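You operate a simulated robot arm through the tools that you are given. There is no shell and no other tool. Be economical: measure what you need, move in short steps, check, and stop when the job is done.

You run a simulated two-armed robot. Do the job below in one go: nothing can be reset, and whatever is moved stays where it is left.

JOB
Pick up the tall plaster mould marked "61 USES" from the belt past the gate with one hand, pass it to the other hand and put it on the belt between the guides. Set down upright: tall plaster mould.
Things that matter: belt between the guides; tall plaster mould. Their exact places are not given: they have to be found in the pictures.

Only the result counts: the job must be done as asked and must still hold three seconds after the hand-in. Knocking over, shifting, dropping, spilling or breaking anything else fails it.

ROBOT AND FRAMES
Two 7-joint arms with two-finger parallel grippers on one trunk, on a base that drives. Base frame: it is fixed to the floor where the robot stands at the start and does not move with it; the origin is under the middle of the robot, x ahead of it, y to its left, z up. Readings come in m, degrees, newtons and seconds.
The left shoulder is at the start at [0.05, 0.187, 0.985], the right one opposite. With the tool pointing down near the work surface each hand reaches from about 0.1 to 0.66 m from the robot's upright axis, wherever it stands, measured 20 degrees to its own side. Places, roughly: belt between the guides [0.7, 0.8, 0.8]. Payload 3.43 kg a hand.
The tool frame of a hand sits at the grasp point between the pads (the TCP): z along the fingers, y along the line on which they close. The tips reach 0.03 m beyond it. Largest opening 0.094 m; finger width 0.028, thickness 0.01; the body of the gripper, 0.05 by 0.096 m, starts 0.055 m behind the TCP.
Orientation is told as [roll, pitch, yaw] about the base's x, y, z axes, in that order, counted from this pose: with the fingers straight down and closing along the base's y, the tool's x points along the base's -x, its y along +y and its z along -z.

CONTROLS
- The arms move only by the tool step_arm. It takes "left_increments", "right_increments" or both (then of equal length, played together; a hand with none holds still); each is a list that holds one entry, the list of rows, each a list of 7 numbers: the shift along the base's x, y, z in m, then the turn, a rotation vector about the base's x, y, z in degrees, then the opening, from 0 (shut) to 1 (fully open). In form: [[[dx, dy, dz, wx, wy, wz, grip], ...]]. A call has 1 to 20 rows; each row shifts and turns the commanded pose from where the row before left it. A row lasts 0.2 s, in which the tool goes at most 0.05 m and 8.6 degrees; a call with a longer step from one row to the next is refused whole, and so is a gripper value outside its range. Where a pose cannot be reached the arm comes as near as it can. A force on the tool above 40 N (or 10 N above the force at the start of the call, whichever is more), or a blocked arm, ends the call early, and 0.2 s more pass. The fingers move at their own pace (about 0.153 m/s each) and stop on an object; they squeeze with about 43 N. The grip force told is the motor's: it shows also when the fingers shut on nothing. Time passes only in rows, and 0.2 s behind the last, so rows that do not move let the fingers close. It gives the time, the measured TCP pose, the force on the tool (base axes), the opening and the grip force at its end, in the units of the frame above (readings bear some noise), with the torque about the TCP (base axes, N m) and any sound that the robot's microphone picked up.
- Cameras (640 x 400 px; columns grow to the right, rows downward): "scene" is now at [0.1402, -0.0371, 1.1928]; the picture's right is [-0.46, -0.89, 0.00], its down [-0.16, 0.08, -0.98] and it looks along [0.87, -0.45, -0.18] (base axes); focal length 218 px, centre (320, 200). "left" rides on the left gripper at [0.076, -0.014, -0.102] in its tool frame; the picture's right is [0.18, 0.98, 0.00], its down [-0.75, 0.14, -0.64] and it looks along [-0.63, 0.12, 0.77] (tool axes); focal length 243 px, centre (320, 200). "right" rides on the right gripper at [0.076, 0.014, -0.102] in its tool frame; the picture's right is [-0.18, 0.98, 0.00], its down [-0.75, -0.14, -0.64] and it looks along [-0.63, -0.12, 0.77] (tool axes); focal length 243 px, centre (320, 200).
- camera(camera): a new picture of that camera. It takes no simulated time.
- raise_lower(by): slides the trunk up (or, below 0, down) by that many m; the arms and the scene camera ride with it, the base frame stays. It gives what a move gives, with no picture.
- roll_base(legs): drives the robot by 1 to 6 legs, each [ahead, left, turn to the left] in m, m and degrees, along the robot's own axes; the way and the turn of a leg run together, so that a leg with both is an arc; at most 1.5 m and 180 degrees a leg. The arms and the cameras ride along, it lands a little off, and it stops where it bumps. It gives what a move gives.
- head_to(pan, tilt): turns the head with the scene camera to pan (to the left, within 80 degrees either way) and tilt (down, from -29 to 69), counted from straight ahead of the robot. It gives what a move gives.
- measure_at(camera, pixels): there is no depth. For up to 12 entries [column, row, z] of the newest picture of that camera ("zoom" is the newest enlarged one), the place [x, y] in the base frame at which the ray of that pixel passes the height z, good to about 0.003 m, but the place of the scene camera against the robot may be out by one fixed shift of up to 0.012 m in any direction. It takes no simulated time.
- close_up(camera, box): a new picture of the part [left, top, right, bottom] of that camera's present view, enlarged. It takes no simulated time.
- close_job(): hands the job in; it is judged then, once.

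Work in short steps. Measure before you move; look again where a grasp or a placing could have gone wrong, and mend it. You have 80 turns and 62 pictures in all, those below and enlarged ones among them. Open the grippers and draw the arms clear of the work before you hand the job in, unless the task says otherwise.

The tools are called after ">>>" as name(argument=value, ...) on one line, values as JSON. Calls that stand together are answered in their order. step_arm: Moves the arms, as the interface text tells. Its arguments: {"type":"object","properties":{"left_increments":{"type":"array","items":{"type":"array","items":{"type":"array","items":{"type":"number"}}}},"right_increments":{"type":"array","items":{"type":"array","items":{"type":"array","items":{"type":"number"}}}}},"required":[]} The other tools are called the same way: raise_lower (by) slides the trunk up or down; roll_base (legs) drives the base; head_to (pan, tilt) turns the head that bears the scene camera; camera (camera) takes a picture; measure_at (camera, pixels) gives the place at which the rays of pixels pass given heights; close_up (camera, box) takes an enlarged picture of a part of a camera's view; close_job () hands the job in.

At the start:

```text
t: 0.0
left_eef_pos: [0.3417, 0.0052, 1.1355]
left_orientation: [0.0, 0.0, 0.0]
left_wrist_force: [0.5, -0.4, -0.8]
left_moment: [-0.02, -0.01, -0.03]
left_opening: 0.0939
left_gripper_force: 0.0
right_eef_pos: [0.365, -0.3893, 1.1237]
right_orientation: [0.0, 0.0, 0.0]
right_wrist_force: [-0.3, -1.2, 0.4]
right_moment: [0.01, -0.01, -0.01]
right_opening: 0.0939
right_gripper_force: 0.1
trunk travel left (down, up): [-0.2, 0.232]
robot x, y, heading: [0.0008, 0.004, -0.2]
head pan, tilt: [-27.3, 10.6]
```

scene: 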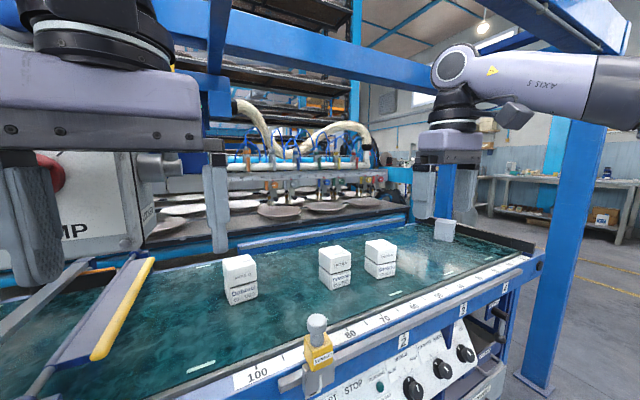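
right: 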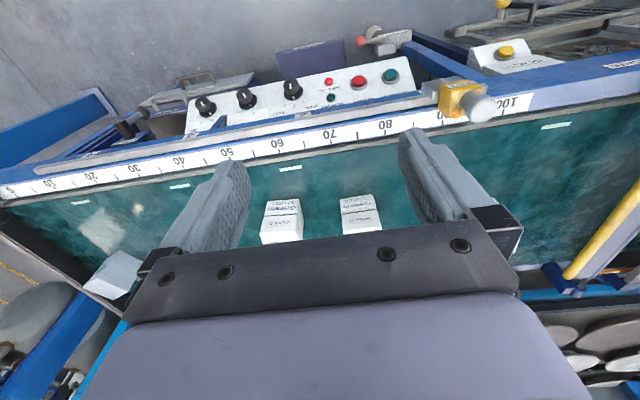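
left: 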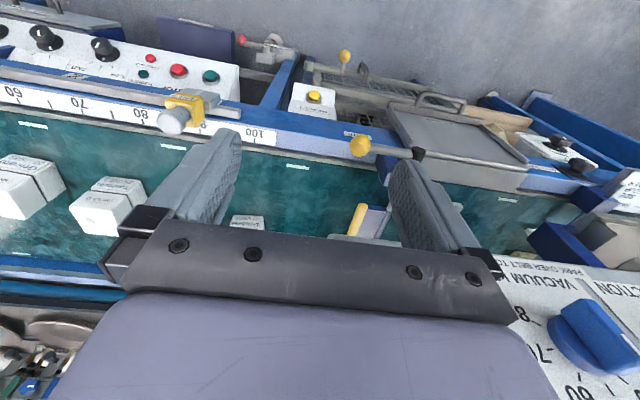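

The scene shows three white moulds near (240,278), (335,266), (380,258) and something at (445,230). I zoom to read the marks.

>>> close_up(camera="scene", box=[210, 200, 470, 320])

>>> close_up(camera="right", box=[240, 180, 400, 260])

```text
2.46 times, centred on (340, 260) of scene
```

zoom: 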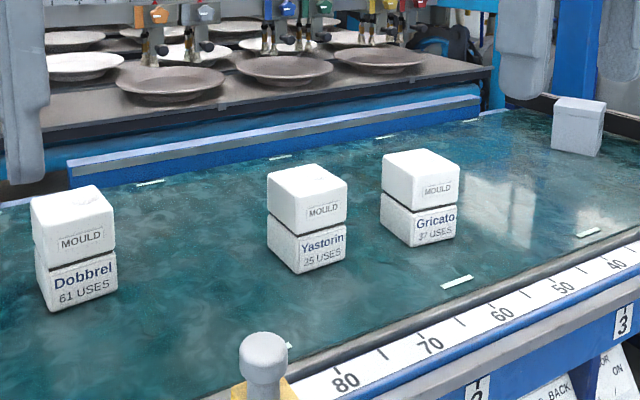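

```text
4.00 times, centred on (320, 220) of right
```

zoom: 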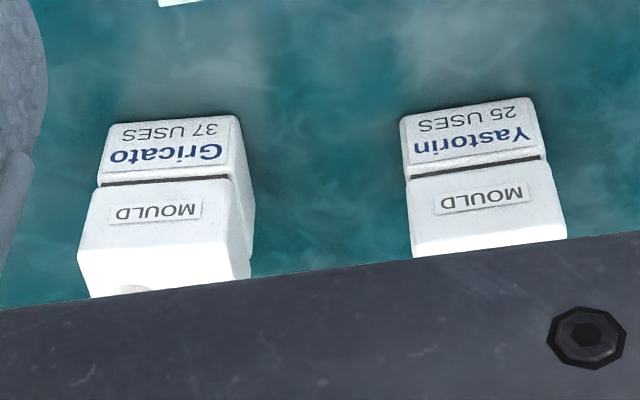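

Target is Dobbrel, at about (240,280). I look toward the left to find the guides.

>>> measure_at(camera="scene", pixels=[[230, 304, 0.8], [257, 298, 0.8], [240, 255, 0.9], [320, 288, 0.8], [380, 278, 0.8]])

>>> head_to(pan=30, tilt=35)

>>> camera(camera="scene")

```text
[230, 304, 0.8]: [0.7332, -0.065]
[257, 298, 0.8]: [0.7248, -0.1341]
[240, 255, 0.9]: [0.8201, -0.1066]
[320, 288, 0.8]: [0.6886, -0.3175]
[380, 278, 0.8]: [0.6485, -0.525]
```

```text
t: 1.3
left_eef_pos: [0.3406, 0.0053, 1.1359]
left_orientation: [0.0, 0.0, 0.0]
left_wrist_force: [-0.4, -0.5, -0.4]
left_moment: [-0.04, 0.01, 0.01]
left_opening: 0.0938
left_gripper_force: 0.1
right_eef_pos: [0.3644, -0.3883, 1.1226]
right_orientation: [0.0, 0.0, 0.1]
right_wrist_force: [0.1, 0.1, 0.0]
right_moment: [0.05, 0.0, 0.0]
right_opening: 0.0943
right_gripper_force: 0.0
trunk travel left (down, up): [-0.2, 0.232]
robot x, y, heading: [0.0012, -0.0007, -0.0]
head pan, tilt: [30.0, 35.0]
```

```text
56 pictures are left
```

scene: 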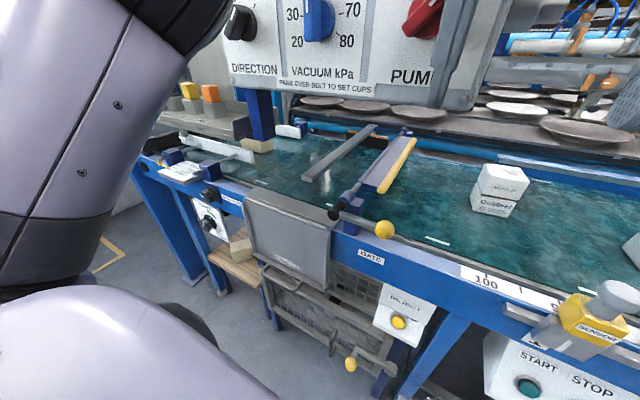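

Zoom in on the gate and guides area (150-440,100-240).

>>> close_up(camera="scene", box=[130, 90, 450, 290])

>>> measure_at(camera="scene", pixels=[[310, 182, 0.8], [375, 128, 0.8], [355, 205, 0.8], [410, 130, 0.8], [220, 150, 0.8], [384, 229, 0.85], [290, 160, 0.8], [471, 210, 0.8], [504, 218, 0.8]])

```text
2.00 times, centred on (290, 190) of scene
```

zoom: 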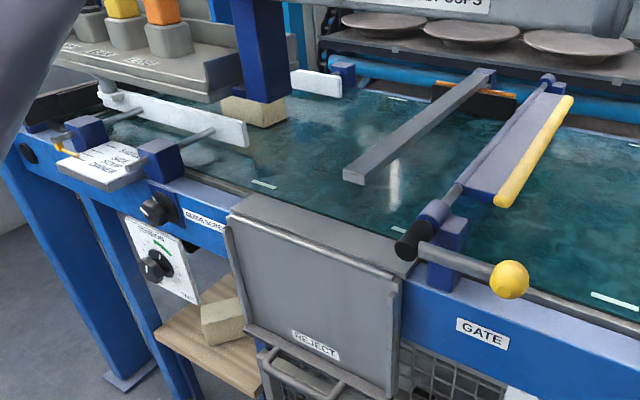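

```text
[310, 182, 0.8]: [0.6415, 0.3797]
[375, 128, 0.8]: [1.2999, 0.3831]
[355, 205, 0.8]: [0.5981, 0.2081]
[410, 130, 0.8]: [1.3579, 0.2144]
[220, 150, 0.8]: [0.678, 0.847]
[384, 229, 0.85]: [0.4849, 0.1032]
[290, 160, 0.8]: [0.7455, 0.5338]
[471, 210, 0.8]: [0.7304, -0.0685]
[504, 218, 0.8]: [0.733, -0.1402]
```

Guides appear to be the white rails around y≈0.7–0.95. I look further left for them and also measure the mould in more detail.

>>> close_up(camera="scene", box=[440, 140, 560, 240])

>>> head_to(pan=50, tilt=25)

>>> close_up(camera="scene", box=[280, 100, 600, 300])

```text
4.00 times, centred on (500, 190) of scene
```

zoom: 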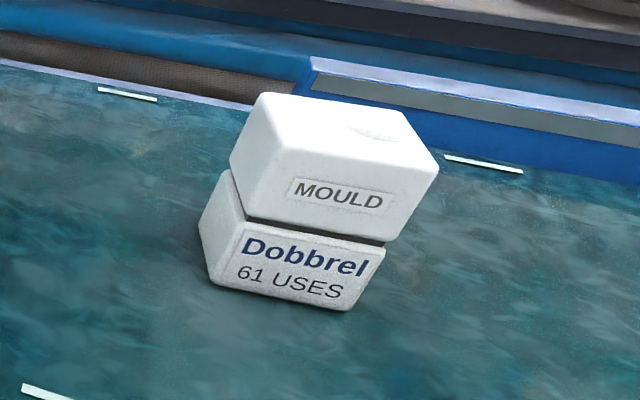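

```text
t: 2.1
left_eef_pos: [0.3417, 0.0049, 1.1367]
left_orientation: [0.1, 0.0, 0.0]
left_wrist_force: [-0.1, 0.3, 0.6]
left_moment: [0.01, 0.03, 0.02]
left_opening: 0.094
left_gripper_force: 0.0
right_eef_pos: [0.3648, -0.3896, 1.123]
right_orientation: [-0.1, 0.0, -0.1]
right_wrist_force: [1.1, 0.1, -0.1]
right_moment: [-0.03, 0.06, 0.01]
right_opening: 0.094
right_gripper_force: 0.1
trunk travel left (down, up): [-0.2, 0.232]
robot x, y, heading: [-0.0025, 0.0006, -0.0]
head pan, tilt: [50.0, 25.0]
```

```text
2.00 times, centred on (440, 200) of scene
```

zoom: 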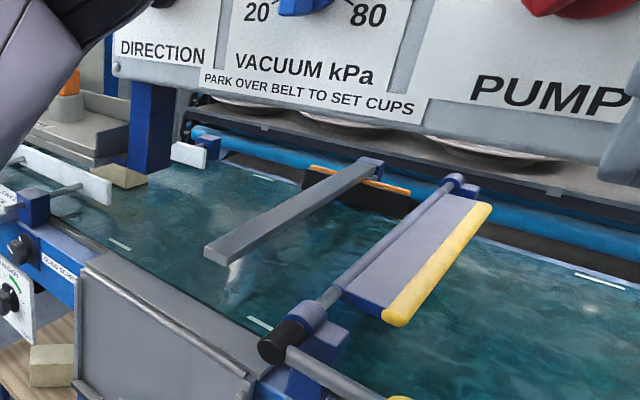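

A control panel ("VACUUM kPa") hangs over the belt; I triangulate its "80" mark (zoom (370,12), left camera ≈(522,318)) to locate it.

>>> measure_at(camera="zoom", pixels=[[370, 12, 0.9], [370, 12, 1.0], [370, 12, 1.1], [370, 12, 1.2], [428, 96, 1.0], [632, 185, 1.0], [112, 75, 1.0], [155, 150, 0.8]])

>>> measure_at(camera="left", pixels=[[522, 318, 0.9], [522, 318, 1.0], [522, 318, 1.1], [522, 318, 1.15]])

>>> camera(camera="left")

>>> camera(camera="scene")

```text
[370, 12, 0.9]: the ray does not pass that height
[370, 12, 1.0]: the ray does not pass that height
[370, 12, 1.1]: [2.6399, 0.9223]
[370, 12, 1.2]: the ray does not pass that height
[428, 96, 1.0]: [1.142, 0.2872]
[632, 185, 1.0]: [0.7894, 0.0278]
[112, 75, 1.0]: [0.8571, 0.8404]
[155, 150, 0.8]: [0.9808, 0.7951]
```

```text
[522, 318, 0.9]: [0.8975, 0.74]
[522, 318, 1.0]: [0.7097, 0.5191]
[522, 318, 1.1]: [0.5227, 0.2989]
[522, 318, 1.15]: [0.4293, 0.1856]
```

```text
52 pictures are left
```

left: 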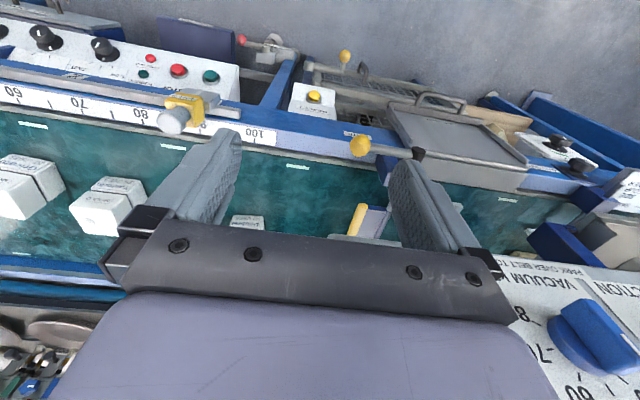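

```text
51 pictures are left
```

scene: 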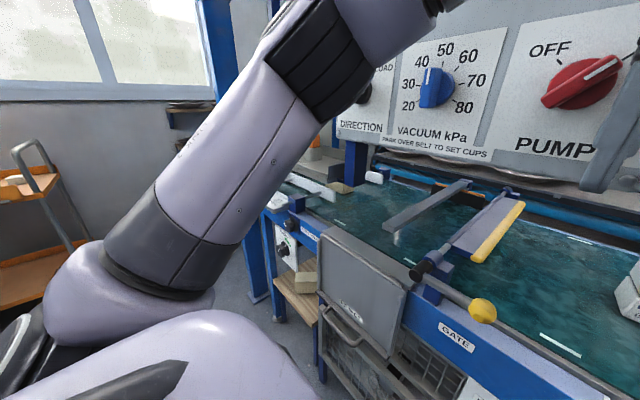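

The panel hangs at about x≈0.40, y 0.05–0.36, bottom z≈1.11, right next to the left hand. I pull the left hand back and left a little, and look at the target straight on.

>>> step_arm(left_increments=[[[-0.03, 0.02, 0, 0, 0, 0, 1], [-0.03, 0.03, 0, 0, 0, 0, 1], [-0.03, 0.03, 0, 0, 0, 0, 1], [-0.03, 0.03, 0, 0, 0, 0, 1]]])

>>> head_to(pan=-10, tilt=30)

>>> camera(camera="scene")

>>> close_up(camera="scene", box=[240, 120, 400, 220])

```text
t: 2.5
left_eef_pos: [0.3235, 0.0241, 1.1362]
left_orientation: [-0.8, 0.1, 2.4]
left_wrist_force: [10.9, -5.2, 6.3]
left_moment: [0.39, 1.84, 0.5]
left_opening: 0.0938
left_gripper_force: 0.1
right_eef_pos: [0.3648, -0.3894, 1.1236]
right_orientation: [0.0, 0.0, 0.0]
right_wrist_force: [-0.2, -0.2, 1.2]
right_moment: [-0.01, -0.01, 0.0]
right_opening: 0.0942
right_gripper_force: 0.0
trunk travel left (down, up): [-0.2, 0.232]
robot x, y, heading: [-0.0006, -0.0008, 0.2]
head pan, tilt: [50.0, 25.0]
stopped in row 2 (left hand): the force on the tool passed its limit at 76 N (the readings are from after the stop); the commanded pose is now the measured one
```

```text
t: 3.8
left_eef_pos: [0.3217, 0.0247, 1.1351]
left_orientation: [-0.7, 0.2, 2.1]
left_wrist_force: [0.2, 0.1, -0.5]
left_moment: [-0.03, -0.02, -0.01]
left_opening: 0.0939
left_gripper_force: 0.1
right_eef_pos: [0.3637, -0.3887, 1.1225]
right_orientation: [0.0, -0.1, 0.0]
right_wrist_force: [0.3, 0.6, 0.6]
right_moment: [0.01, 0.03, 0.03]
right_opening: 0.0943
right_gripper_force: 0.0
trunk travel left (down, up): [-0.2, 0.232]
robot x, y, heading: [-0.003, 0.0007, 0.1]
head pan, tilt: [-10.0, 30.0]
```

```text
50 pictures are left
```

scene: 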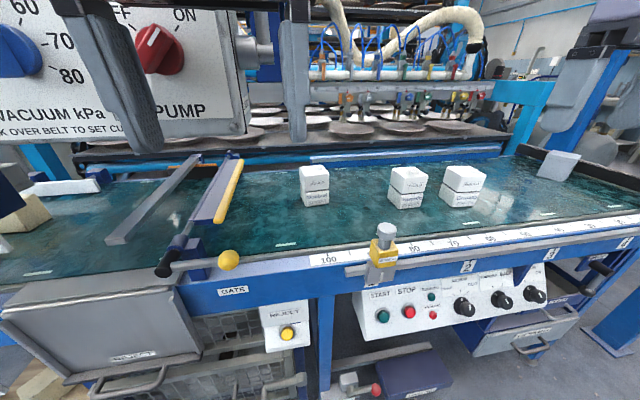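

```text
4.00 times, centred on (320, 170) of scene
```

zoom: 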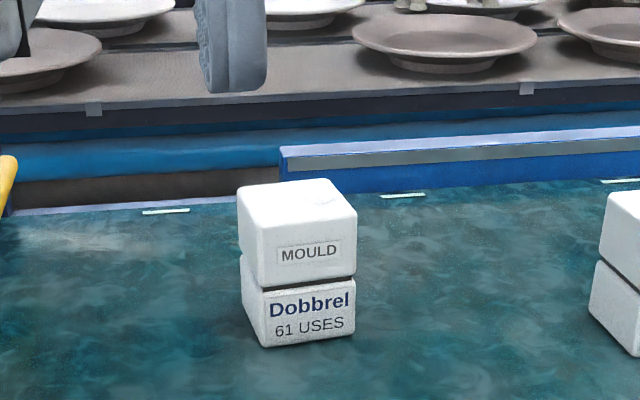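

The left hand touched something while moving back-left. I take a left picture to triangulate the panel again.

>>> camera(camera="left")

>>> measure_at(camera="scene", pixels=[[72, 75, 1.1], [72, 75, 1.15], [72, 75, 1.17], [160, 50, 1.15], [246, 132, 1.1], [246, 132, 1.0], [120, 137, 1.1]])

>>> measure_at(camera="zoom", pixels=[[263, 347, 0.8], [354, 333, 0.8], [242, 305, 0.8], [258, 207, 0.9], [357, 206, 0.9], [238, 186, 0.9], [326, 179, 0.9]])

```text
48 pictures are left
```

left: 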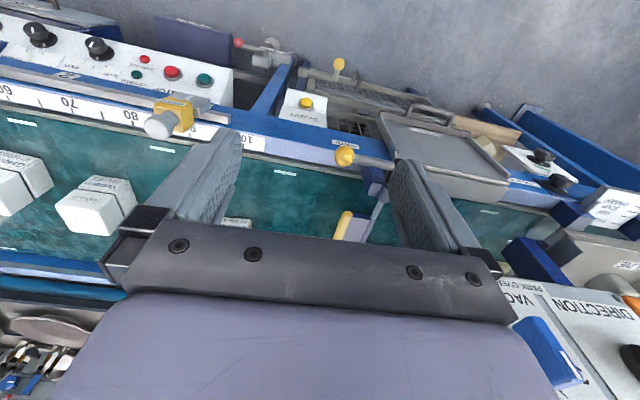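

```text
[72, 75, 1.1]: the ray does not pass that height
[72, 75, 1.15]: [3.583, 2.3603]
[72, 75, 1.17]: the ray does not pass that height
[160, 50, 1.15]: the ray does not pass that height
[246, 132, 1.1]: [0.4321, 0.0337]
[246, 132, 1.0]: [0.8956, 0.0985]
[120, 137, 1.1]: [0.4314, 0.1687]
```

```text
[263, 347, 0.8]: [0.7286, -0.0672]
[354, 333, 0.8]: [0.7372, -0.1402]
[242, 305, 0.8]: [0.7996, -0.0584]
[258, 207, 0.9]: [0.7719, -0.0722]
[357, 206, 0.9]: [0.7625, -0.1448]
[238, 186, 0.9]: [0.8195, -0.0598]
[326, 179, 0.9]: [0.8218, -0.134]
```

Panel face is at x≈0.41 with knobs protruding near the hand. I withdraw the left hand gently straight back (−x) in small steps, away from the panel.

>>> step_arm(left_increments=[[[-0.01, -0.01, 0, 0, 0, 0, 1], [-0.015, 0, 0, 0, 0, 0, 1], [-0.015, 0, 0, 0, 0, 0, 1], [-0.015, 0, 0, 0, 0, 0, 1]]])

```text
t: 4.8
left_eef_pos: [0.2706, 0.0156, 1.1371]
left_orientation: [-1.1, 0.4, 2.8]
left_wrist_force: [35.3, -0.1, 20.2]
left_moment: [-0.13, 5.13, 0.4]
left_opening: 0.0939
left_gripper_force: 0.1
right_eef_pos: [0.3636, -0.3894, 1.1232]
right_orientation: [0.0, 0.0, 0.0]
right_wrist_force: [1.1, 0.6, -0.7]
right_moment: [0.01, 0.03, -0.02]
right_opening: 0.0942
right_gripper_force: 0.0
trunk travel left (down, up): [-0.2, 0.232]
robot x, y, heading: [0.0001, -0.0012, 0.2]
head pan, tilt: [-10.0, 30.0]
```

Force points +x with a pitch moment: the hand is bumping my own head behind it. I go forward a bit, then left between head and panel.

>>> step_arm(left_increments=[[[0.02, 0, 0, 0, 0, 0, 1], [0.025, 0, 0, 0, 0, 0, 1], [0, 0.02, 0, 0, 0, 0, 1], [0, 0.02, 0, 0, 0, 0, 1], [0, 0.02, 0, 0, 0, 0, 1]]])

>>> camera(camera="left")

```text
t: 6.0
left_eef_pos: [0.3121, 0.0742, 1.136]
left_orientation: [-0.7, 0.2, 2.1]
left_wrist_force: [0.0, 0.1, 0.3]
left_moment: [0.03, 0.01, 0.01]
left_opening: 0.0944
left_gripper_force: 0.0
right_eef_pos: [0.3644, -0.3897, 1.1233]
right_orientation: [0.0, -0.1, -0.1]
right_wrist_force: [-0.5, -0.5, 0.2]
right_moment: [-0.03, 0.0, 0.0]
right_opening: 0.094
right_gripper_force: 0.0
trunk travel left (down, up): [-0.2, 0.232]
robot x, y, heading: [0.0014, 0.0017, 0.2]
head pan, tilt: [-10.0, 30.0]
```

```text
47 pictures are left
```

left: 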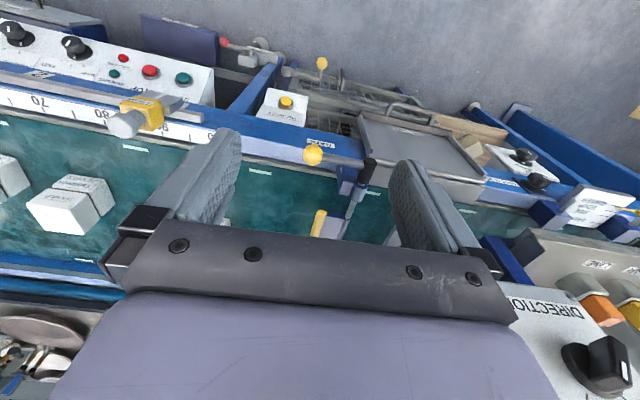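

Left hand is clear. Mould: centre ≈(0.768,−0.099), 0.073 square, about 0.12 tall, yawed ≈+7°. I tuck the left hand further, and tilt the right hand by pitch −50°, yaw +7° for an oblique grasp from the front.

>>> step_arm(left_increments=[[[0, 0.03, 0, 0, 0, 0, 1], [0, 0.03, 0, 0, 0, 0, 1], [0, 0.03, 0, 0, 0, 0, 1], [-0.02, 0.03, 0, 0, 0, 0, 1], [-0.02, 0.02, 0, 0, 0, 0, 1], [-0.02, 0, 0, 0, 0, 0, 1], [-0.02, 0, 0, 0, 0, 0, 1]]], right_increments=[[[0.01, 0.01, 0, 0, -8, 0, 1], [0.02, 0.015, 0, 0, -8.4, 0, 1], [0.02, 0.015, 0, 0, -8.4, 0, 1], [0.02, 0.015, 0, 0, -8.4, 0, 1], [0.02, 0.015, -0.01, 0, -8.4, 0, 1], [0.02, 0.015, -0.01, 0, -8.4, 0, 1], [0.02, 0.015, -0.01, 0, 0, 7, 1]]])

>>> measure_at(camera="scene", pixels=[[387, 232, 0.9], [387, 232, 0.95], [375, 280, 0.8], [320, 262, 0.83], [640, 210, 0.83]])

>>> camera(camera="scene")

>>> camera(camera="right")

```text
t: 7.6
left_eef_pos: [0.2321, 0.2139, 1.1354]
left_orientation: [-0.7, 0.2, 2.1]
left_wrist_force: [0.1, -0.4, 0.3]
left_moment: [0.0, 0.03, -0.01]
left_opening: 0.0939
left_gripper_force: 0.1
right_eef_pos: [0.4935, -0.2883, 1.0939]
right_orientation: [0.0, -50.1, 7.0]
right_wrist_force: [1.4, -0.2, 0.6]
right_moment: [-0.01, 0.0, -0.02]
right_opening: 0.0939
right_gripper_force: 0.1
trunk travel left (down, up): [-0.2, 0.232]
robot x, y, heading: [0.0012, -0.0028, 0.1]
head pan, tilt: [-10.0, 30.0]
```

```text
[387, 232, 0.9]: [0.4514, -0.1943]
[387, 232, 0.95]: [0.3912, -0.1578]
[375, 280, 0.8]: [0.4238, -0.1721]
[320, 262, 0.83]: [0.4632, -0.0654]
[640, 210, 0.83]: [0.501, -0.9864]
```

```text
46 pictures are left
```

scene: 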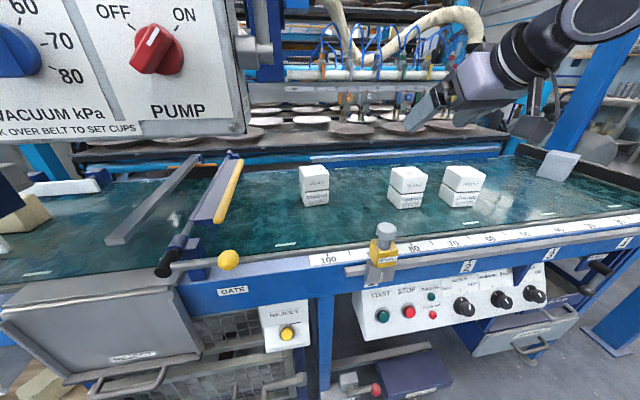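

```text
45 pictures are left
```

right: 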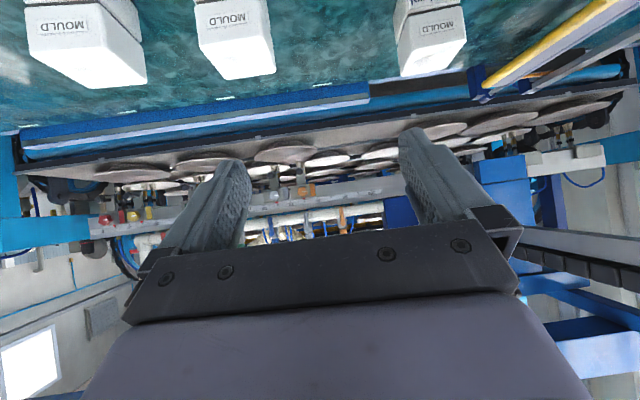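

Sensor knob stands at ≈(0.45,−0.19,0.9), out of the way. I move the right hand to the pre-grasp at about (0.649,−0.114,0.93).

>>> step_arm(right_increments=[[[0.02, 0.03, 0, 0, 0, 0, 1], [0.025, 0.035, 0, 0, 0, 0, 1], [0.03, 0.035, -0.01, 0, 0, 0, 1], [0.03, 0.035, -0.01, 0, 0, 0, 1], [0.03, 0.03, -0.02, 0, 0, 0, 1], [0.02, 0.01, -0.04, 0, 0, 0, 1], [0, 0, -0.045, 0, 0, 0, 1], [0, 0, -0.043, 0, 0, 0, 1]]])

>>> camera(camera="right")

>>> close_up(camera="scene", box=[240, 100, 440, 225])

```text
t: 9.4
left_eef_pos: [0.2328, 0.2136, 1.1363]
left_orientation: [-0.6, 0.2, 2.2]
left_wrist_force: [0.6, 0.0, 0.0]
left_moment: [0.02, 0.02, -0.04]
left_opening: 0.0939
left_gripper_force: 0.0
right_eef_pos: [0.6039, -0.1671, 0.9457]
right_orientation: [0.1, -50.0, 6.9]
right_wrist_force: [0.7, 0.0, -0.3]
right_moment: [-0.02, 0.0, -0.02]
right_opening: 0.0939
right_gripper_force: 0.1
right hand out of reach, approached as far as the arm can: row 4, 5, 6
trunk travel left (down, up): [-0.2, 0.232]
robot x, y, heading: [0.001, 0.0036, 0.1]
head pan, tilt: [-10.0, 30.0]
```

```text
44 pictures are left
```

right: 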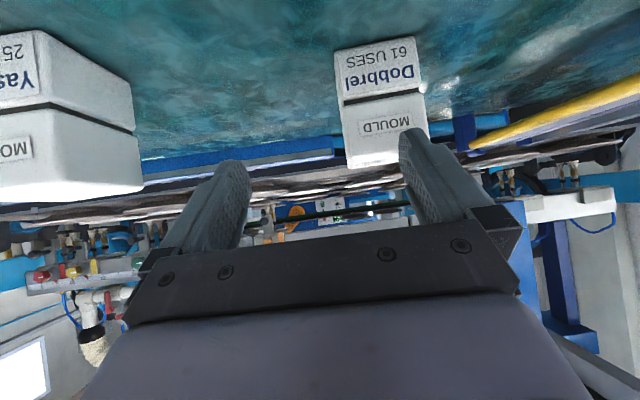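

```text
3.20 times, centred on (340, 162) of scene
```

zoom: 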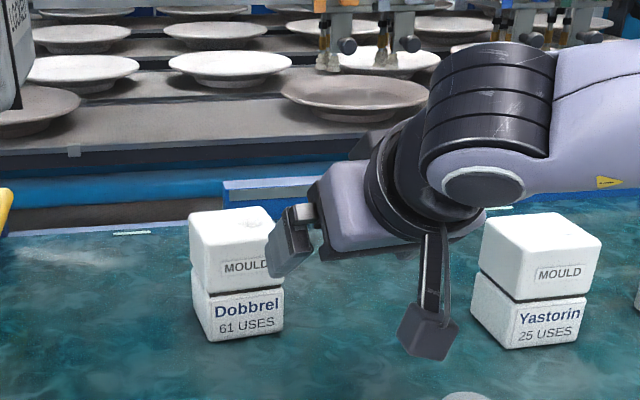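

The right arm is at its reach limit (x≈0.60), so the base must go forward ≈0.15 m. First I draw the right hand back and tuck the left hand well behind the panel plane.

>>> step_arm(left_increments=[[[-0.02, 0.02, 0, 0, 0, 0, 1], [-0.025, 0.02, 0, 0, 0, 0, 1], [-0.025, 0.02, 0, 0, 0, 0, 1], [-0.025, 0.02, 0, 0, 0, 0, 1], [-0.02, 0.01, 0, 0, 0, 0, 1]]], right_increments=[[[-0.03, 0, 0.01, 0, 0, 0, 1], [-0.03, 0.01, 0.005, 0, 0, 0, 1], [-0.03, 0.02, 0, 0, 0, 0, 1], [-0.02, 0.02, 0, 0, 0, 0, 1], [0, 0, 0, 0, 0, 0, 1]]])

>>> head_to(pan=10, tilt=60)

>>> camera(camera="scene")

```text
t: 10.6
left_eef_pos: [0.1285, 0.2542, 1.0959]
left_orientation: [-0.8, 0.1, 2.1]
left_wrist_force: [0.1, 0.1, 0.2]
left_moment: [0.03, 0.0, 0.03]
left_opening: 0.0941
left_gripper_force: 0.1
left hand out of reach, approached as far as the arm can: row 2, 3, 4, 5
right_eef_pos: [0.4943, -0.1163, 0.9602]
right_orientation: [0.1, -50.0, 7.0]
right_wrist_force: [0.2, 0.2, 0.2]
right_moment: [0.01, -0.01, 0.0]
right_opening: 0.0939
right_gripper_force: 0.1
trunk travel left (down, up): [-0.2, 0.232]
robot x, y, heading: [-0.0036, -0.0026, 0.0]
head pan, tilt: [-10.0, 30.0]
```

```text
t: 11.6
left_eef_pos: [0.1295, 0.253, 1.0971]
left_orientation: [-0.8, 0.2, 2.2]
left_wrist_force: [-0.6, -1.1, 0.0]
left_moment: [0.01, 0.04, 0.0]
left_opening: 0.0941
left_gripper_force: 0.0
right_eef_pos: [0.4929, -0.1161, 0.96]
right_orientation: [0.0, -50.0, 7.0]
right_wrist_force: [-0.2, 0.1, -0.3]
right_moment: [-0.01, -0.04, 0.0]
right_opening: 0.0941
right_gripper_force: 0.1
trunk travel left (down, up): [-0.2, 0.232]
robot x, y, heading: [-0.0016, -0.0032, -0.1]
head pan, tilt: [10.0, 60.0]
```

```text
42 pictures are left
```

scene: 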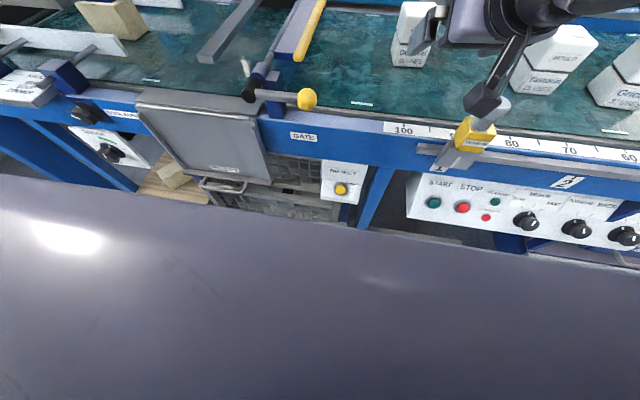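

Path ahead looks open up to the belt frame; I raise the right hand a little to clear the sensor knob and drive forward 0.08 m, then again.

>>> step_arm(right_increments=[[[0, 0.01, 0.04, 0, 0, 0, 1]]])

>>> roll_base(legs=[[0.08, 0, 0]])

>>> roll_base(legs=[[0.07, 0, 0]])

>>> head_to(pan=-10, tilt=35)

>>> camera(camera="scene")

```text
t: 12.0
left_eef_pos: [0.1295, 0.2523, 1.0963]
left_orientation: [-0.8, 0.2, 2.2]
left_wrist_force: [0.4, 0.5, 0.0]
left_moment: [0.03, 0.01, 0.03]
left_opening: 0.0942
left_gripper_force: 0.0
right_eef_pos: [0.4934, -0.1071, 1.001]
right_orientation: [0.0, -50.0, 7.0]
right_wrist_force: [0.7, -0.3, -0.1]
right_moment: [0.01, -0.01, 0.04]
right_opening: 0.0938
right_gripper_force: 0.1
trunk travel left (down, up): [-0.2, 0.232]
robot x, y, heading: [0.0014, -0.0001, -0.1]
head pan, tilt: [10.0, 60.0]
```

```text
t: 13.0
left_eef_pos: [0.2088, 0.253, 1.0974]
left_orientation: [-0.9, 0.2, 2.2]
left_wrist_force: [0.1, -0.4, -0.4]
left_moment: [0.0, 0.01, 0.02]
left_opening: 0.0938
left_gripper_force: 0.1
right_eef_pos: [0.573, -0.1055, 0.9995]
right_orientation: [0.0, -50.0, 7.0]
right_wrist_force: [0.9, -0.4, -0.1]
right_moment: [0.0, 0.02, -0.01]
right_opening: 0.0939
right_gripper_force: 0.1
trunk travel left (down, up): [-0.2, 0.232]
robot x, y, heading: [0.0759, 0.0059, 0.2]
head pan, tilt: [10.0, 60.0]
```

```text
t: 14.1
left_eef_pos: [0.2496, 0.2489, 1.097]
left_orientation: [-0.7, 0.4, 1.6]
left_wrist_force: [-0.5, -0.5, -0.8]
left_moment: [-0.02, -0.01, -0.01]
left_opening: 0.0939
left_gripper_force: 0.1
right_eef_pos: [0.6121, -0.1146, 0.999]
right_orientation: [-0.2, -49.9, 6.4]
right_wrist_force: [-0.5, -0.4, -0.7]
right_moment: [0.0, 0.01, 0.02]
right_opening: 0.0942
right_gripper_force: 0.0
trunk travel left (down, up): [-0.2, 0.232]
robot x, y, heading: [0.1171, -0.0038, -0.4]
head pan, tilt: [10.0, 60.0]
stopped in leg 1: the robot was blocked; the commanded pose is now the measured one
```

```text
t: 14.9
left_eef_pos: [0.2505, 0.2464, 1.0966]
left_orientation: [-0.7, 0.3, 1.5]
left_wrist_force: [-0.3, 0.0, 0.5]
left_moment: [-0.01, 0.01, 0.0]
left_opening: 0.0938
left_gripper_force: 0.1
right_eef_pos: [0.6108, -0.1179, 0.999]
right_orientation: [0.0, -49.8, 6.1]
right_wrist_force: [-0.6, 0.2, -0.2]
right_moment: [-0.01, 0.01, 0.01]
right_opening: 0.0941
right_gripper_force: 0.0
trunk travel left (down, up): [-0.2, 0.232]
robot x, y, heading: [0.1185, -0.001, -0.5]
head pan, tilt: [-10.0, 35.0]
```

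```text
41 pictures are left
```

scene: 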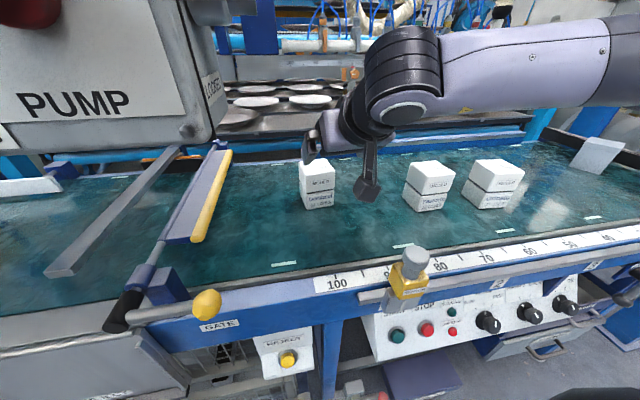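

Base is blocked by the frame at x≈0.118. I ease back 1 cm, then bring the right hand to the pre-grasp and check with the right camera.

>>> roll_base(legs=[[-0.008, 0, 0]])

>>> step_arm(right_increments=[[[0.02, 0.005, -0.03, 0, 0, 0, 1], [0.02, 0, -0.03, 0, 0, 0.7, 1]]])

>>> camera(camera="right")

```text
t: 15.7
left_eef_pos: [0.2407, 0.2525, 1.0962]
left_orientation: [-0.7, 0.4, 2.0]
left_wrist_force: [-0.2, 0.0, 0.3]
left_moment: [-0.01, 0.04, -0.01]
left_opening: 0.0941
left_gripper_force: 0.0
right_eef_pos: [0.6051, -0.1084, 0.999]
right_orientation: [0.1, -49.9, 6.8]
right_wrist_force: [1.1, 0.7, -0.4]
right_moment: [0.01, 0.0, 0.01]
right_opening: 0.094
right_gripper_force: 0.0
trunk travel left (down, up): [-0.2, 0.232]
robot x, y, heading: [0.1138, -0.0036, -0.1]
head pan, tilt: [-10.0, 35.0]
```

```text
t: 16.3
left_eef_pos: [0.2408, 0.2526, 1.0964]
left_orientation: [-0.7, 0.3, 2.1]
left_wrist_force: [-0.3, 0.1, -0.5]
left_moment: [0.0, 0.0, -0.05]
left_opening: 0.094
left_gripper_force: 0.1
right_eef_pos: [0.6439, -0.1097, 0.9386]
right_orientation: [0.1, -49.9, 7.5]
right_wrist_force: [-0.6, 0.2, -0.5]
right_moment: [0.0, 0.0, 0.02]
right_opening: 0.0941
right_gripper_force: 0.1
right hand out of reach, approached as far as the arm can: row 2
trunk travel left (down, up): [-0.2, 0.232]
robot x, y, heading: [0.1134, -0.0032, -0.1]
head pan, tilt: [-10.0, 35.0]
```

```text
40 pictures are left
```

right: 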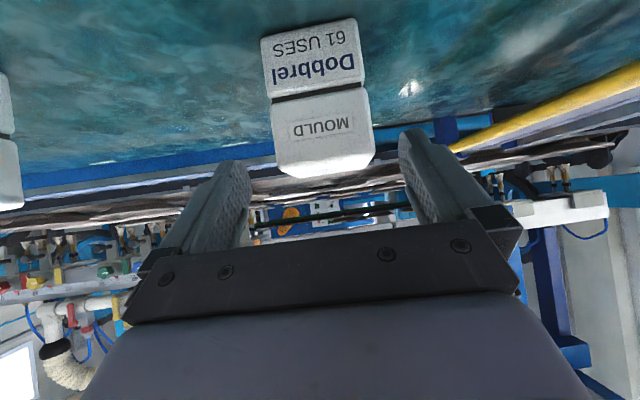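

Limit is lateral (arm across the body), so I shift the base 0.10 m left; the hand's travel stays in front of the mould at x≈0.64.

>>> roll_base(legs=[[0, 0.1, 0]])

>>> measure_at(camera="right", pixels=[[262, 38, 0.8], [356, 19, 0.8], [364, 86, 0.86], [272, 100, 0.86], [282, 178, 0.92], [376, 156, 0.92], [270, 104, 0.92], [366, 88, 0.92]])

```text
t: 17.2
left_eef_pos: [0.2406, 0.271, 1.0974]
left_orientation: [-0.6, 0.4, 1.9]
left_wrist_force: [0.0, -0.5, 0.3]
left_moment: [0.01, -0.05, 0.01]
left_opening: 0.0939
left_gripper_force: 0.0
right_eef_pos: [0.6395, -0.0926, 0.9382]
right_orientation: [0.1, -49.9, 7.2]
right_wrist_force: [-0.1, 0.2, -0.3]
right_moment: [-0.01, 0.0, 0.01]
right_opening: 0.094
right_gripper_force: 0.1
trunk travel left (down, up): [-0.2, 0.232]
robot x, y, heading: [0.1057, 0.0203, -0.6]
head pan, tilt: [-10.0, 35.0]
stopped in leg 1: the robot was blocked; the commanded pose is now the measured one
```

```text
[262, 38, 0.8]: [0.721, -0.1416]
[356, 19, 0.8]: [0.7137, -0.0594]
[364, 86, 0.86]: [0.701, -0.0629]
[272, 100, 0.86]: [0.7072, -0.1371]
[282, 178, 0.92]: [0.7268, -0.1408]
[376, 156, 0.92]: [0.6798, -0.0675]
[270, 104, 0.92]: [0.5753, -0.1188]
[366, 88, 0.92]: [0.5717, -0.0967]
```

Base is blocked on the left too (reject chute). From the right camera the front face is at x≈0.72, y centre ≈−0.101, yaw ≈5–6°. I try the approach to 6 cm short of the grasp.

>>> step_arm(right_increments=[[[0, -0.0117, 0, 0, 0, -1, 1], [0.018, 0, -0.019, 0, 0, 0, 1], [0.018, 0, -0.019, 0, 0, 0, 1], [0.017, 0, -0.019, 0, 0, 0, 1]]])

>>> camera(camera="right")

>>> close_up(camera="scene", box=[220, 60, 460, 210])

```text
t: 18.2
left_eef_pos: [0.2395, 0.2716, 1.0961]
left_orientation: [-0.7, 0.4, 1.8]
left_wrist_force: [-0.5, -0.1, -0.3]
left_moment: [0.04, 0.02, 0.0]
left_opening: 0.0941
left_gripper_force: 0.0
right_eef_pos: [0.6816, -0.1231, 0.8869]
right_orientation: [0.2, -49.9, 6.3]
right_wrist_force: [-1.1, 4.4, 0.4]
right_moment: [0.11, -0.01, 0.2]
right_opening: 0.0941
right_gripper_force: 0.1
right hand out of reach, approached as far as the arm can: row 3, 4
trunk travel left (down, up): [-0.2, 0.232]
robot x, y, heading: [0.1109, 0.0184, -0.4]
head pan, tilt: [-10.0, 35.0]
```

```text
39 pictures are left
```

right: 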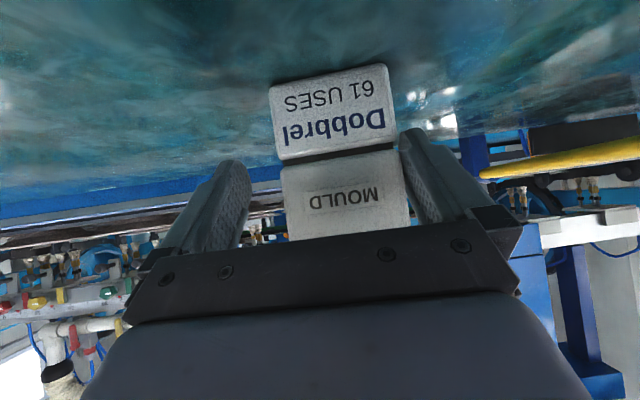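

```text
2.67 times, centred on (340, 135) of scene
```

zoom: 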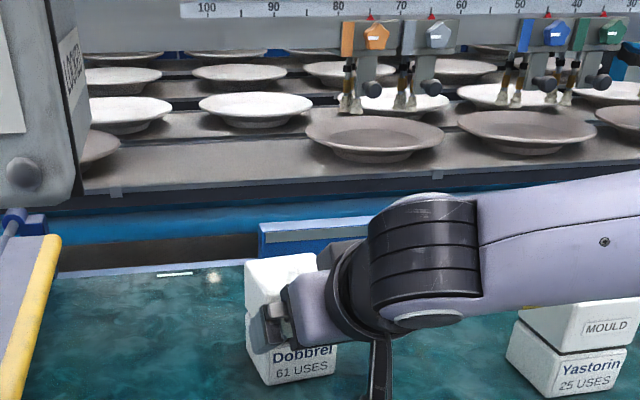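

The arm is too folded here (wrist limit), not too short: standing further back and more to the left should suit it better. I lift the hand back, then back the base 0.07 m and go left 0.10 m.

>>> step_arm(right_increments=[[[-0.03, 0, 0.03, 0, 0, 0, 1], [-0.03, 0, 0.03, 0, 0, 0, 1], [0, 0, 0.04, 0, 0, 0, 1]]])

>>> roll_base(legs=[[-0.07, 0, 0.4], [0, 0.1, 0]])

```text
t: 19.0
left_eef_pos: [0.2392, 0.2708, 1.0974]
left_orientation: [-0.6, 0.4, 1.8]
left_wrist_force: [-0.1, 0.4, 0.5]
left_moment: [0.0, -0.01, -0.01]
left_opening: 0.0942
left_gripper_force: 0.1
right_eef_pos: [0.6215, -0.1232, 0.9882]
right_orientation: [0.0, -49.9, 6.2]
right_wrist_force: [0.3, 0.4, -0.1]
right_moment: [-0.01, 0.0, -0.03]
right_opening: 0.0938
right_gripper_force: 0.1
trunk travel left (down, up): [-0.2, 0.232]
robot x, y, heading: [0.1097, 0.0195, -0.2]
head pan, tilt: [-10.0, 35.0]
```

```text
t: 21.2
left_eef_pos: [0.1683, 0.3717, 1.0962]
left_orientation: [-0.7, 0.3, 2.2]
left_wrist_force: [-0.8, 0.4, 0.6]
left_moment: [0.01, -0.01, 0.03]
left_opening: 0.094
left_gripper_force: 0.0
right_eef_pos: [0.5523, -0.0206, 0.9881]
right_orientation: [0.1, -49.8, 6.7]
right_wrist_force: [0.2, -1.2, 0.3]
right_moment: [-0.01, 0.02, 0.02]
right_opening: 0.094
right_gripper_force: 0.0
trunk travel left (down, up): [-0.2, 0.232]
robot x, y, heading: [0.0404, 0.1167, 0.1]
head pan, tilt: [-10.0, 35.0]
```

Base is now at (0.04,0.117). I bring the right hand forward, right, then down to a pre-grasp.

>>> step_arm(right_increments=[[[0.035, 0, 0, 0, 0, 0, 1], [0.035, -0.015, 0, 0, 0, 0, 1], [0.025, -0.035, 0, 0, 0, 0, 1], [0.01, -0.035, -0.02, 0, 0, 0, 1], [0, 0, -0.04, 0, 0, 0, 1], [0.02, 0, -0.03, 0, 0, 0, 1]]])

>>> camera(camera="right")

```text
t: 22.6
left_eef_pos: [0.1688, 0.3709, 1.0967]
left_orientation: [-0.7, 0.3, 2.2]
left_wrist_force: [-0.3, -0.2, 0.4]
left_moment: [0.03, 0.05, -0.01]
left_opening: 0.0941
left_gripper_force: 0.1
right_eef_pos: [0.6782, -0.1057, 0.8958]
right_orientation: [0.2, -49.8, 6.4]
right_wrist_force: [-0.1, -1.0, 1.6]
right_moment: [0.03, 0.09, 0.05]
right_opening: 0.0939
right_gripper_force: 0.1
trunk travel left (down, up): [-0.2, 0.232]
robot x, y, heading: [0.0384, 0.1193, -0.2]
head pan, tilt: [-10.0, 35.0]
```

```text
37 pictures are left
```

right: 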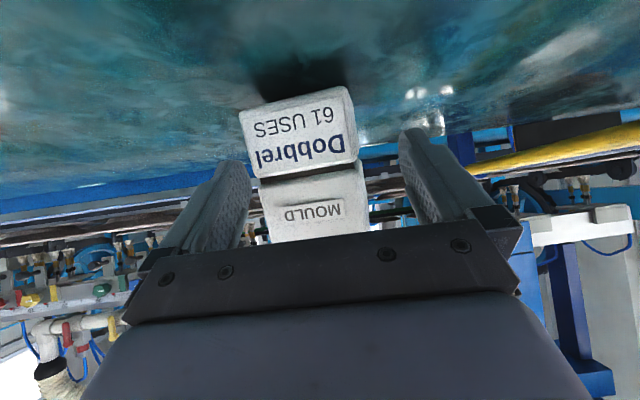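

Reachable now. I measure the mould's edges in this right-camera picture to centre the fingers.

>>> measure_at(camera="right", pixels=[[241, 112, 0.8], [349, 86, 0.8], [256, 176, 0.86], [359, 156, 0.86], [300, 98, 0.8], [307, 167, 0.86]])

>>> close_up(camera="right", box=[180, 70, 460, 245])

```text
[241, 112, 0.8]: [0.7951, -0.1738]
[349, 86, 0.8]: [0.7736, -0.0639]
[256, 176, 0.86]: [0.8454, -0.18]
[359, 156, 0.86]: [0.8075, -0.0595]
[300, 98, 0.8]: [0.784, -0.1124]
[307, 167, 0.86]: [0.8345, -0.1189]
```

```text
2.29 times, centred on (320, 158) of right
```

zoom: 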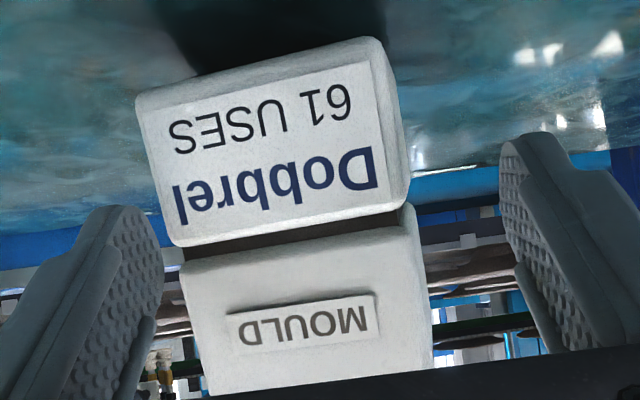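

The mould looks shifted or tilted against before (shadow beyond its base). I check in the scene camera.

>>> close_up(camera="scene", box=[220, 60, 540, 260])

```text
2.00 times, centred on (380, 160) of scene
```

zoom: 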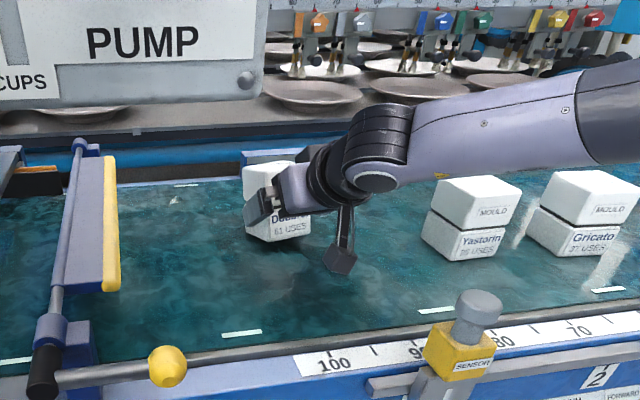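

>>> measure_at(camera="zoom", pixels=[[265, 242, 0.8], [247, 233, 0.8], [309, 235, 0.8], [243, 170, 0.92], [430, 250, 0.8], [497, 257, 0.8]])

>>> close_up(camera="scene", box=[320, 130, 400, 190])

```text
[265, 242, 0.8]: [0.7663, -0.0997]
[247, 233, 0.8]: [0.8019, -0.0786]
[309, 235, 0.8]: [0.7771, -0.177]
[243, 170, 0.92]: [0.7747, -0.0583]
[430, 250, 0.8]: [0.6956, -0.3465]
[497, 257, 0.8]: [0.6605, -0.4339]
```

```text
6.67 times, centred on (360, 160) of scene
```

zoom: 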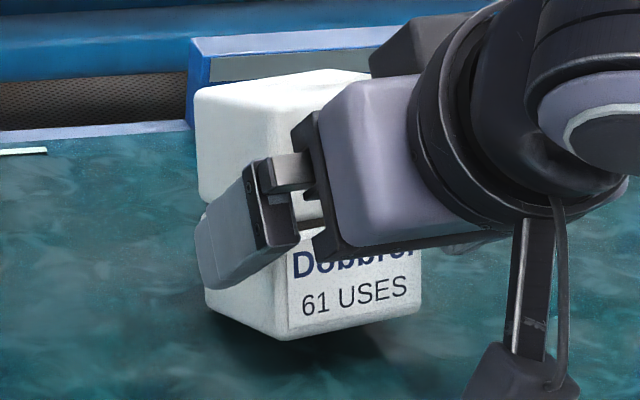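

The mould's front bottom seems slightly raised/tilted, so something of the hand may be touching it. I back off slowly along the approach axis and look again.

>>> step_arm(right_increments=[[[-0.008, -0.001, 0.007, 0, 0, 0, 1], [-0.008, -0.001, 0.007, 0, 0, 0, 1], [-0.008, -0.001, 0.007, 0, 0, 0, 1], [-0.008, -0.001, 0.007, 0, 0, 0, 1]]])

>>> camera(camera="right")

>>> close_up(camera="scene", box=[310, 110, 410, 190])

```text
t: 23.6
left_eef_pos: [0.1681, 0.3723, 1.0973]
left_orientation: [-0.7, 0.3, 2.3]
left_wrist_force: [0.1, -0.1, 0.6]
left_moment: [-0.03, 0.0, -0.02]
left_opening: 0.0939
left_gripper_force: 0.0
right_eef_pos: [0.6448, -0.1081, 0.9256]
right_orientation: [0.2, -49.8, 6.5]
right_wrist_force: [0.0, -0.4, -0.6]
right_moment: [-0.02, 0.02, -0.01]
right_opening: 0.094
right_gripper_force: 0.1
trunk travel left (down, up): [-0.2, 0.232]
robot x, y, heading: [0.0383, 0.12, -0.2]
head pan, tilt: [-10.0, 35.0]
```

```text
33 pictures are left
```

right: 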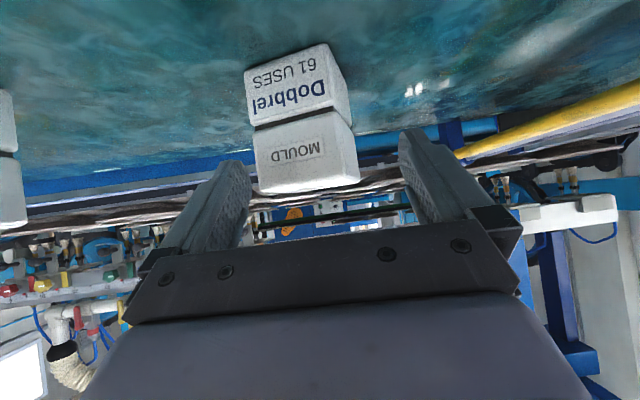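

```text
5.00 times, centred on (360, 150) of scene
```

zoom: 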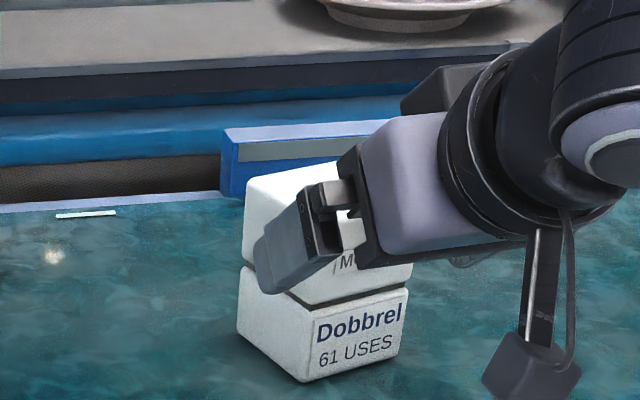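

The mould is upright again but turned. I re-measure it from both cameras.

>>> measure_at(camera="right", pixels=[[246, 73, 0.8], [325, 44, 0.8], [254, 127, 0.86], [336, 100, 0.86], [258, 188, 0.92], [352, 158, 0.92]])

>>> measure_at(camera="zoom", pixels=[[302, 380, 0.8], [394, 354, 0.8], [238, 325, 0.8], [248, 180, 0.92]])

```text
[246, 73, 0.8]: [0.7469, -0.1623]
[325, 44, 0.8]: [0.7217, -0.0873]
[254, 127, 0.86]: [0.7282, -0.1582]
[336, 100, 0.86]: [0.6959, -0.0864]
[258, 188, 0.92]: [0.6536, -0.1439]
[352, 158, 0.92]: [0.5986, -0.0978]
```

```text
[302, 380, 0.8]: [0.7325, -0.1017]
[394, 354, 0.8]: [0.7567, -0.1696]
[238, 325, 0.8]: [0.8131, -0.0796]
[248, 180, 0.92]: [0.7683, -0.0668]
```

Mould now: front corners ≈(0.722,−0.087)/(0.747,−0.162), yaw ≈19°, centre ≈(0.768,−0.115), top ≈0.905. I turn the hand to yaw 19° and move to 10 cm short along the new axis.

>>> step_arm(right_increments=[[[-0.01, -0.02, 0.01, 0, 0, 6.3, 1], [0.0, -0.02, 0, 0, 0, 6.2, 1], [0.01, 0, 0, 0, 0, 0, 1], [0.015, 0, -0.015, 0, 0, 0, 1], [0.015, 0, -0.015, 0, 0, 0, 1]]])

>>> camera(camera="right")

```text
t: 24.8
left_eef_pos: [0.1678, 0.3715, 1.097]
left_orientation: [-0.7, 0.3, 2.2]
left_wrist_force: [0.0, 0.0, -1.2]
left_moment: [-0.02, 0.02, 0.01]
left_opening: 0.094
left_gripper_force: 0.1
right_eef_pos: [0.6746, -0.1478, 0.9053]
right_orientation: [0.1, -50.0, 19.3]
right_wrist_force: [-4.8, -1.1, 1.2]
right_moment: [0.05, 0.02, 0.2]
right_opening: 0.094
right_gripper_force: 0.1
trunk travel left (down, up): [-0.2, 0.232]
robot x, y, heading: [0.0396, 0.1211, 0.0]
head pan, tilt: [-10.0, 35.0]
```

```text
31 pictures are left
```

right: 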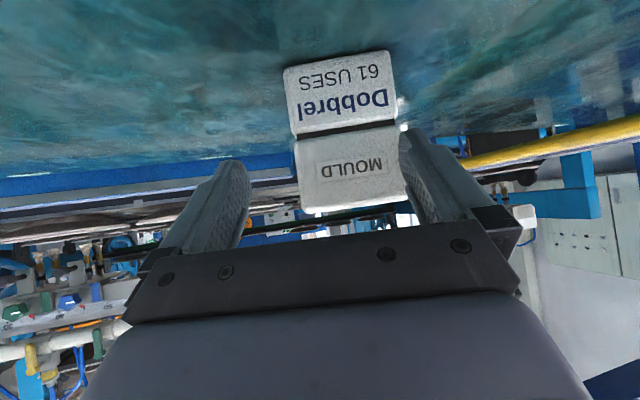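

Contact again, sooner than expected: the widths from both cameras agree only if the belt is at z≈0.82, so the mould is nearer than I computed. I back off and re-measure with that height.

>>> step_arm(right_increments=[[[-0.015, -0.005, 0.013, 0, 0, 0, 1], [-0.015, -0.005, 0.013, 0, 0, 0, 1], [-0.015, 0.02, 0.013, 0, 0, 0, 1]]])

>>> close_up(camera="right", box=[220, 20, 460, 170])

>>> close_up(camera="scene", box=[310, 110, 410, 190])

```text
t: 25.6
left_eef_pos: [0.1682, 0.3725, 1.0971]
left_orientation: [-0.7, 0.3, 2.2]
left_wrist_force: [0.4, -0.7, 0.4]
left_moment: [0.0, -0.02, 0.03]
left_opening: 0.0939
left_gripper_force: 0.1
right_eef_pos: [0.6313, -0.1379, 0.9452]
right_orientation: [0.0, -50.0, 19.2]
right_wrist_force: [0.2, 0.1, -0.2]
right_moment: [-0.01, 0.03, -0.01]
right_opening: 0.0938
right_gripper_force: 0.1
trunk travel left (down, up): [-0.2, 0.232]
robot x, y, heading: [0.0391, 0.1179, -0.0]
head pan, tilt: [-10.0, 35.0]
```

```text
2.67 times, centred on (340, 95) of right
```

zoom: 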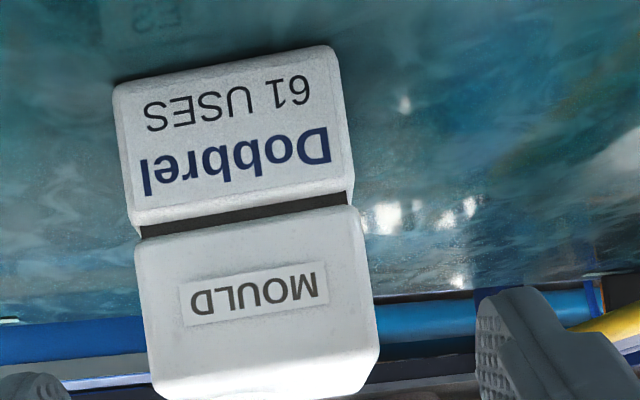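

```text
5.00 times, centred on (360, 150) of scene
```

zoom: 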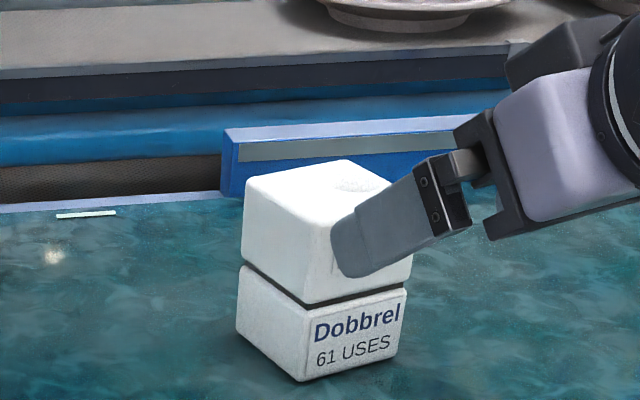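

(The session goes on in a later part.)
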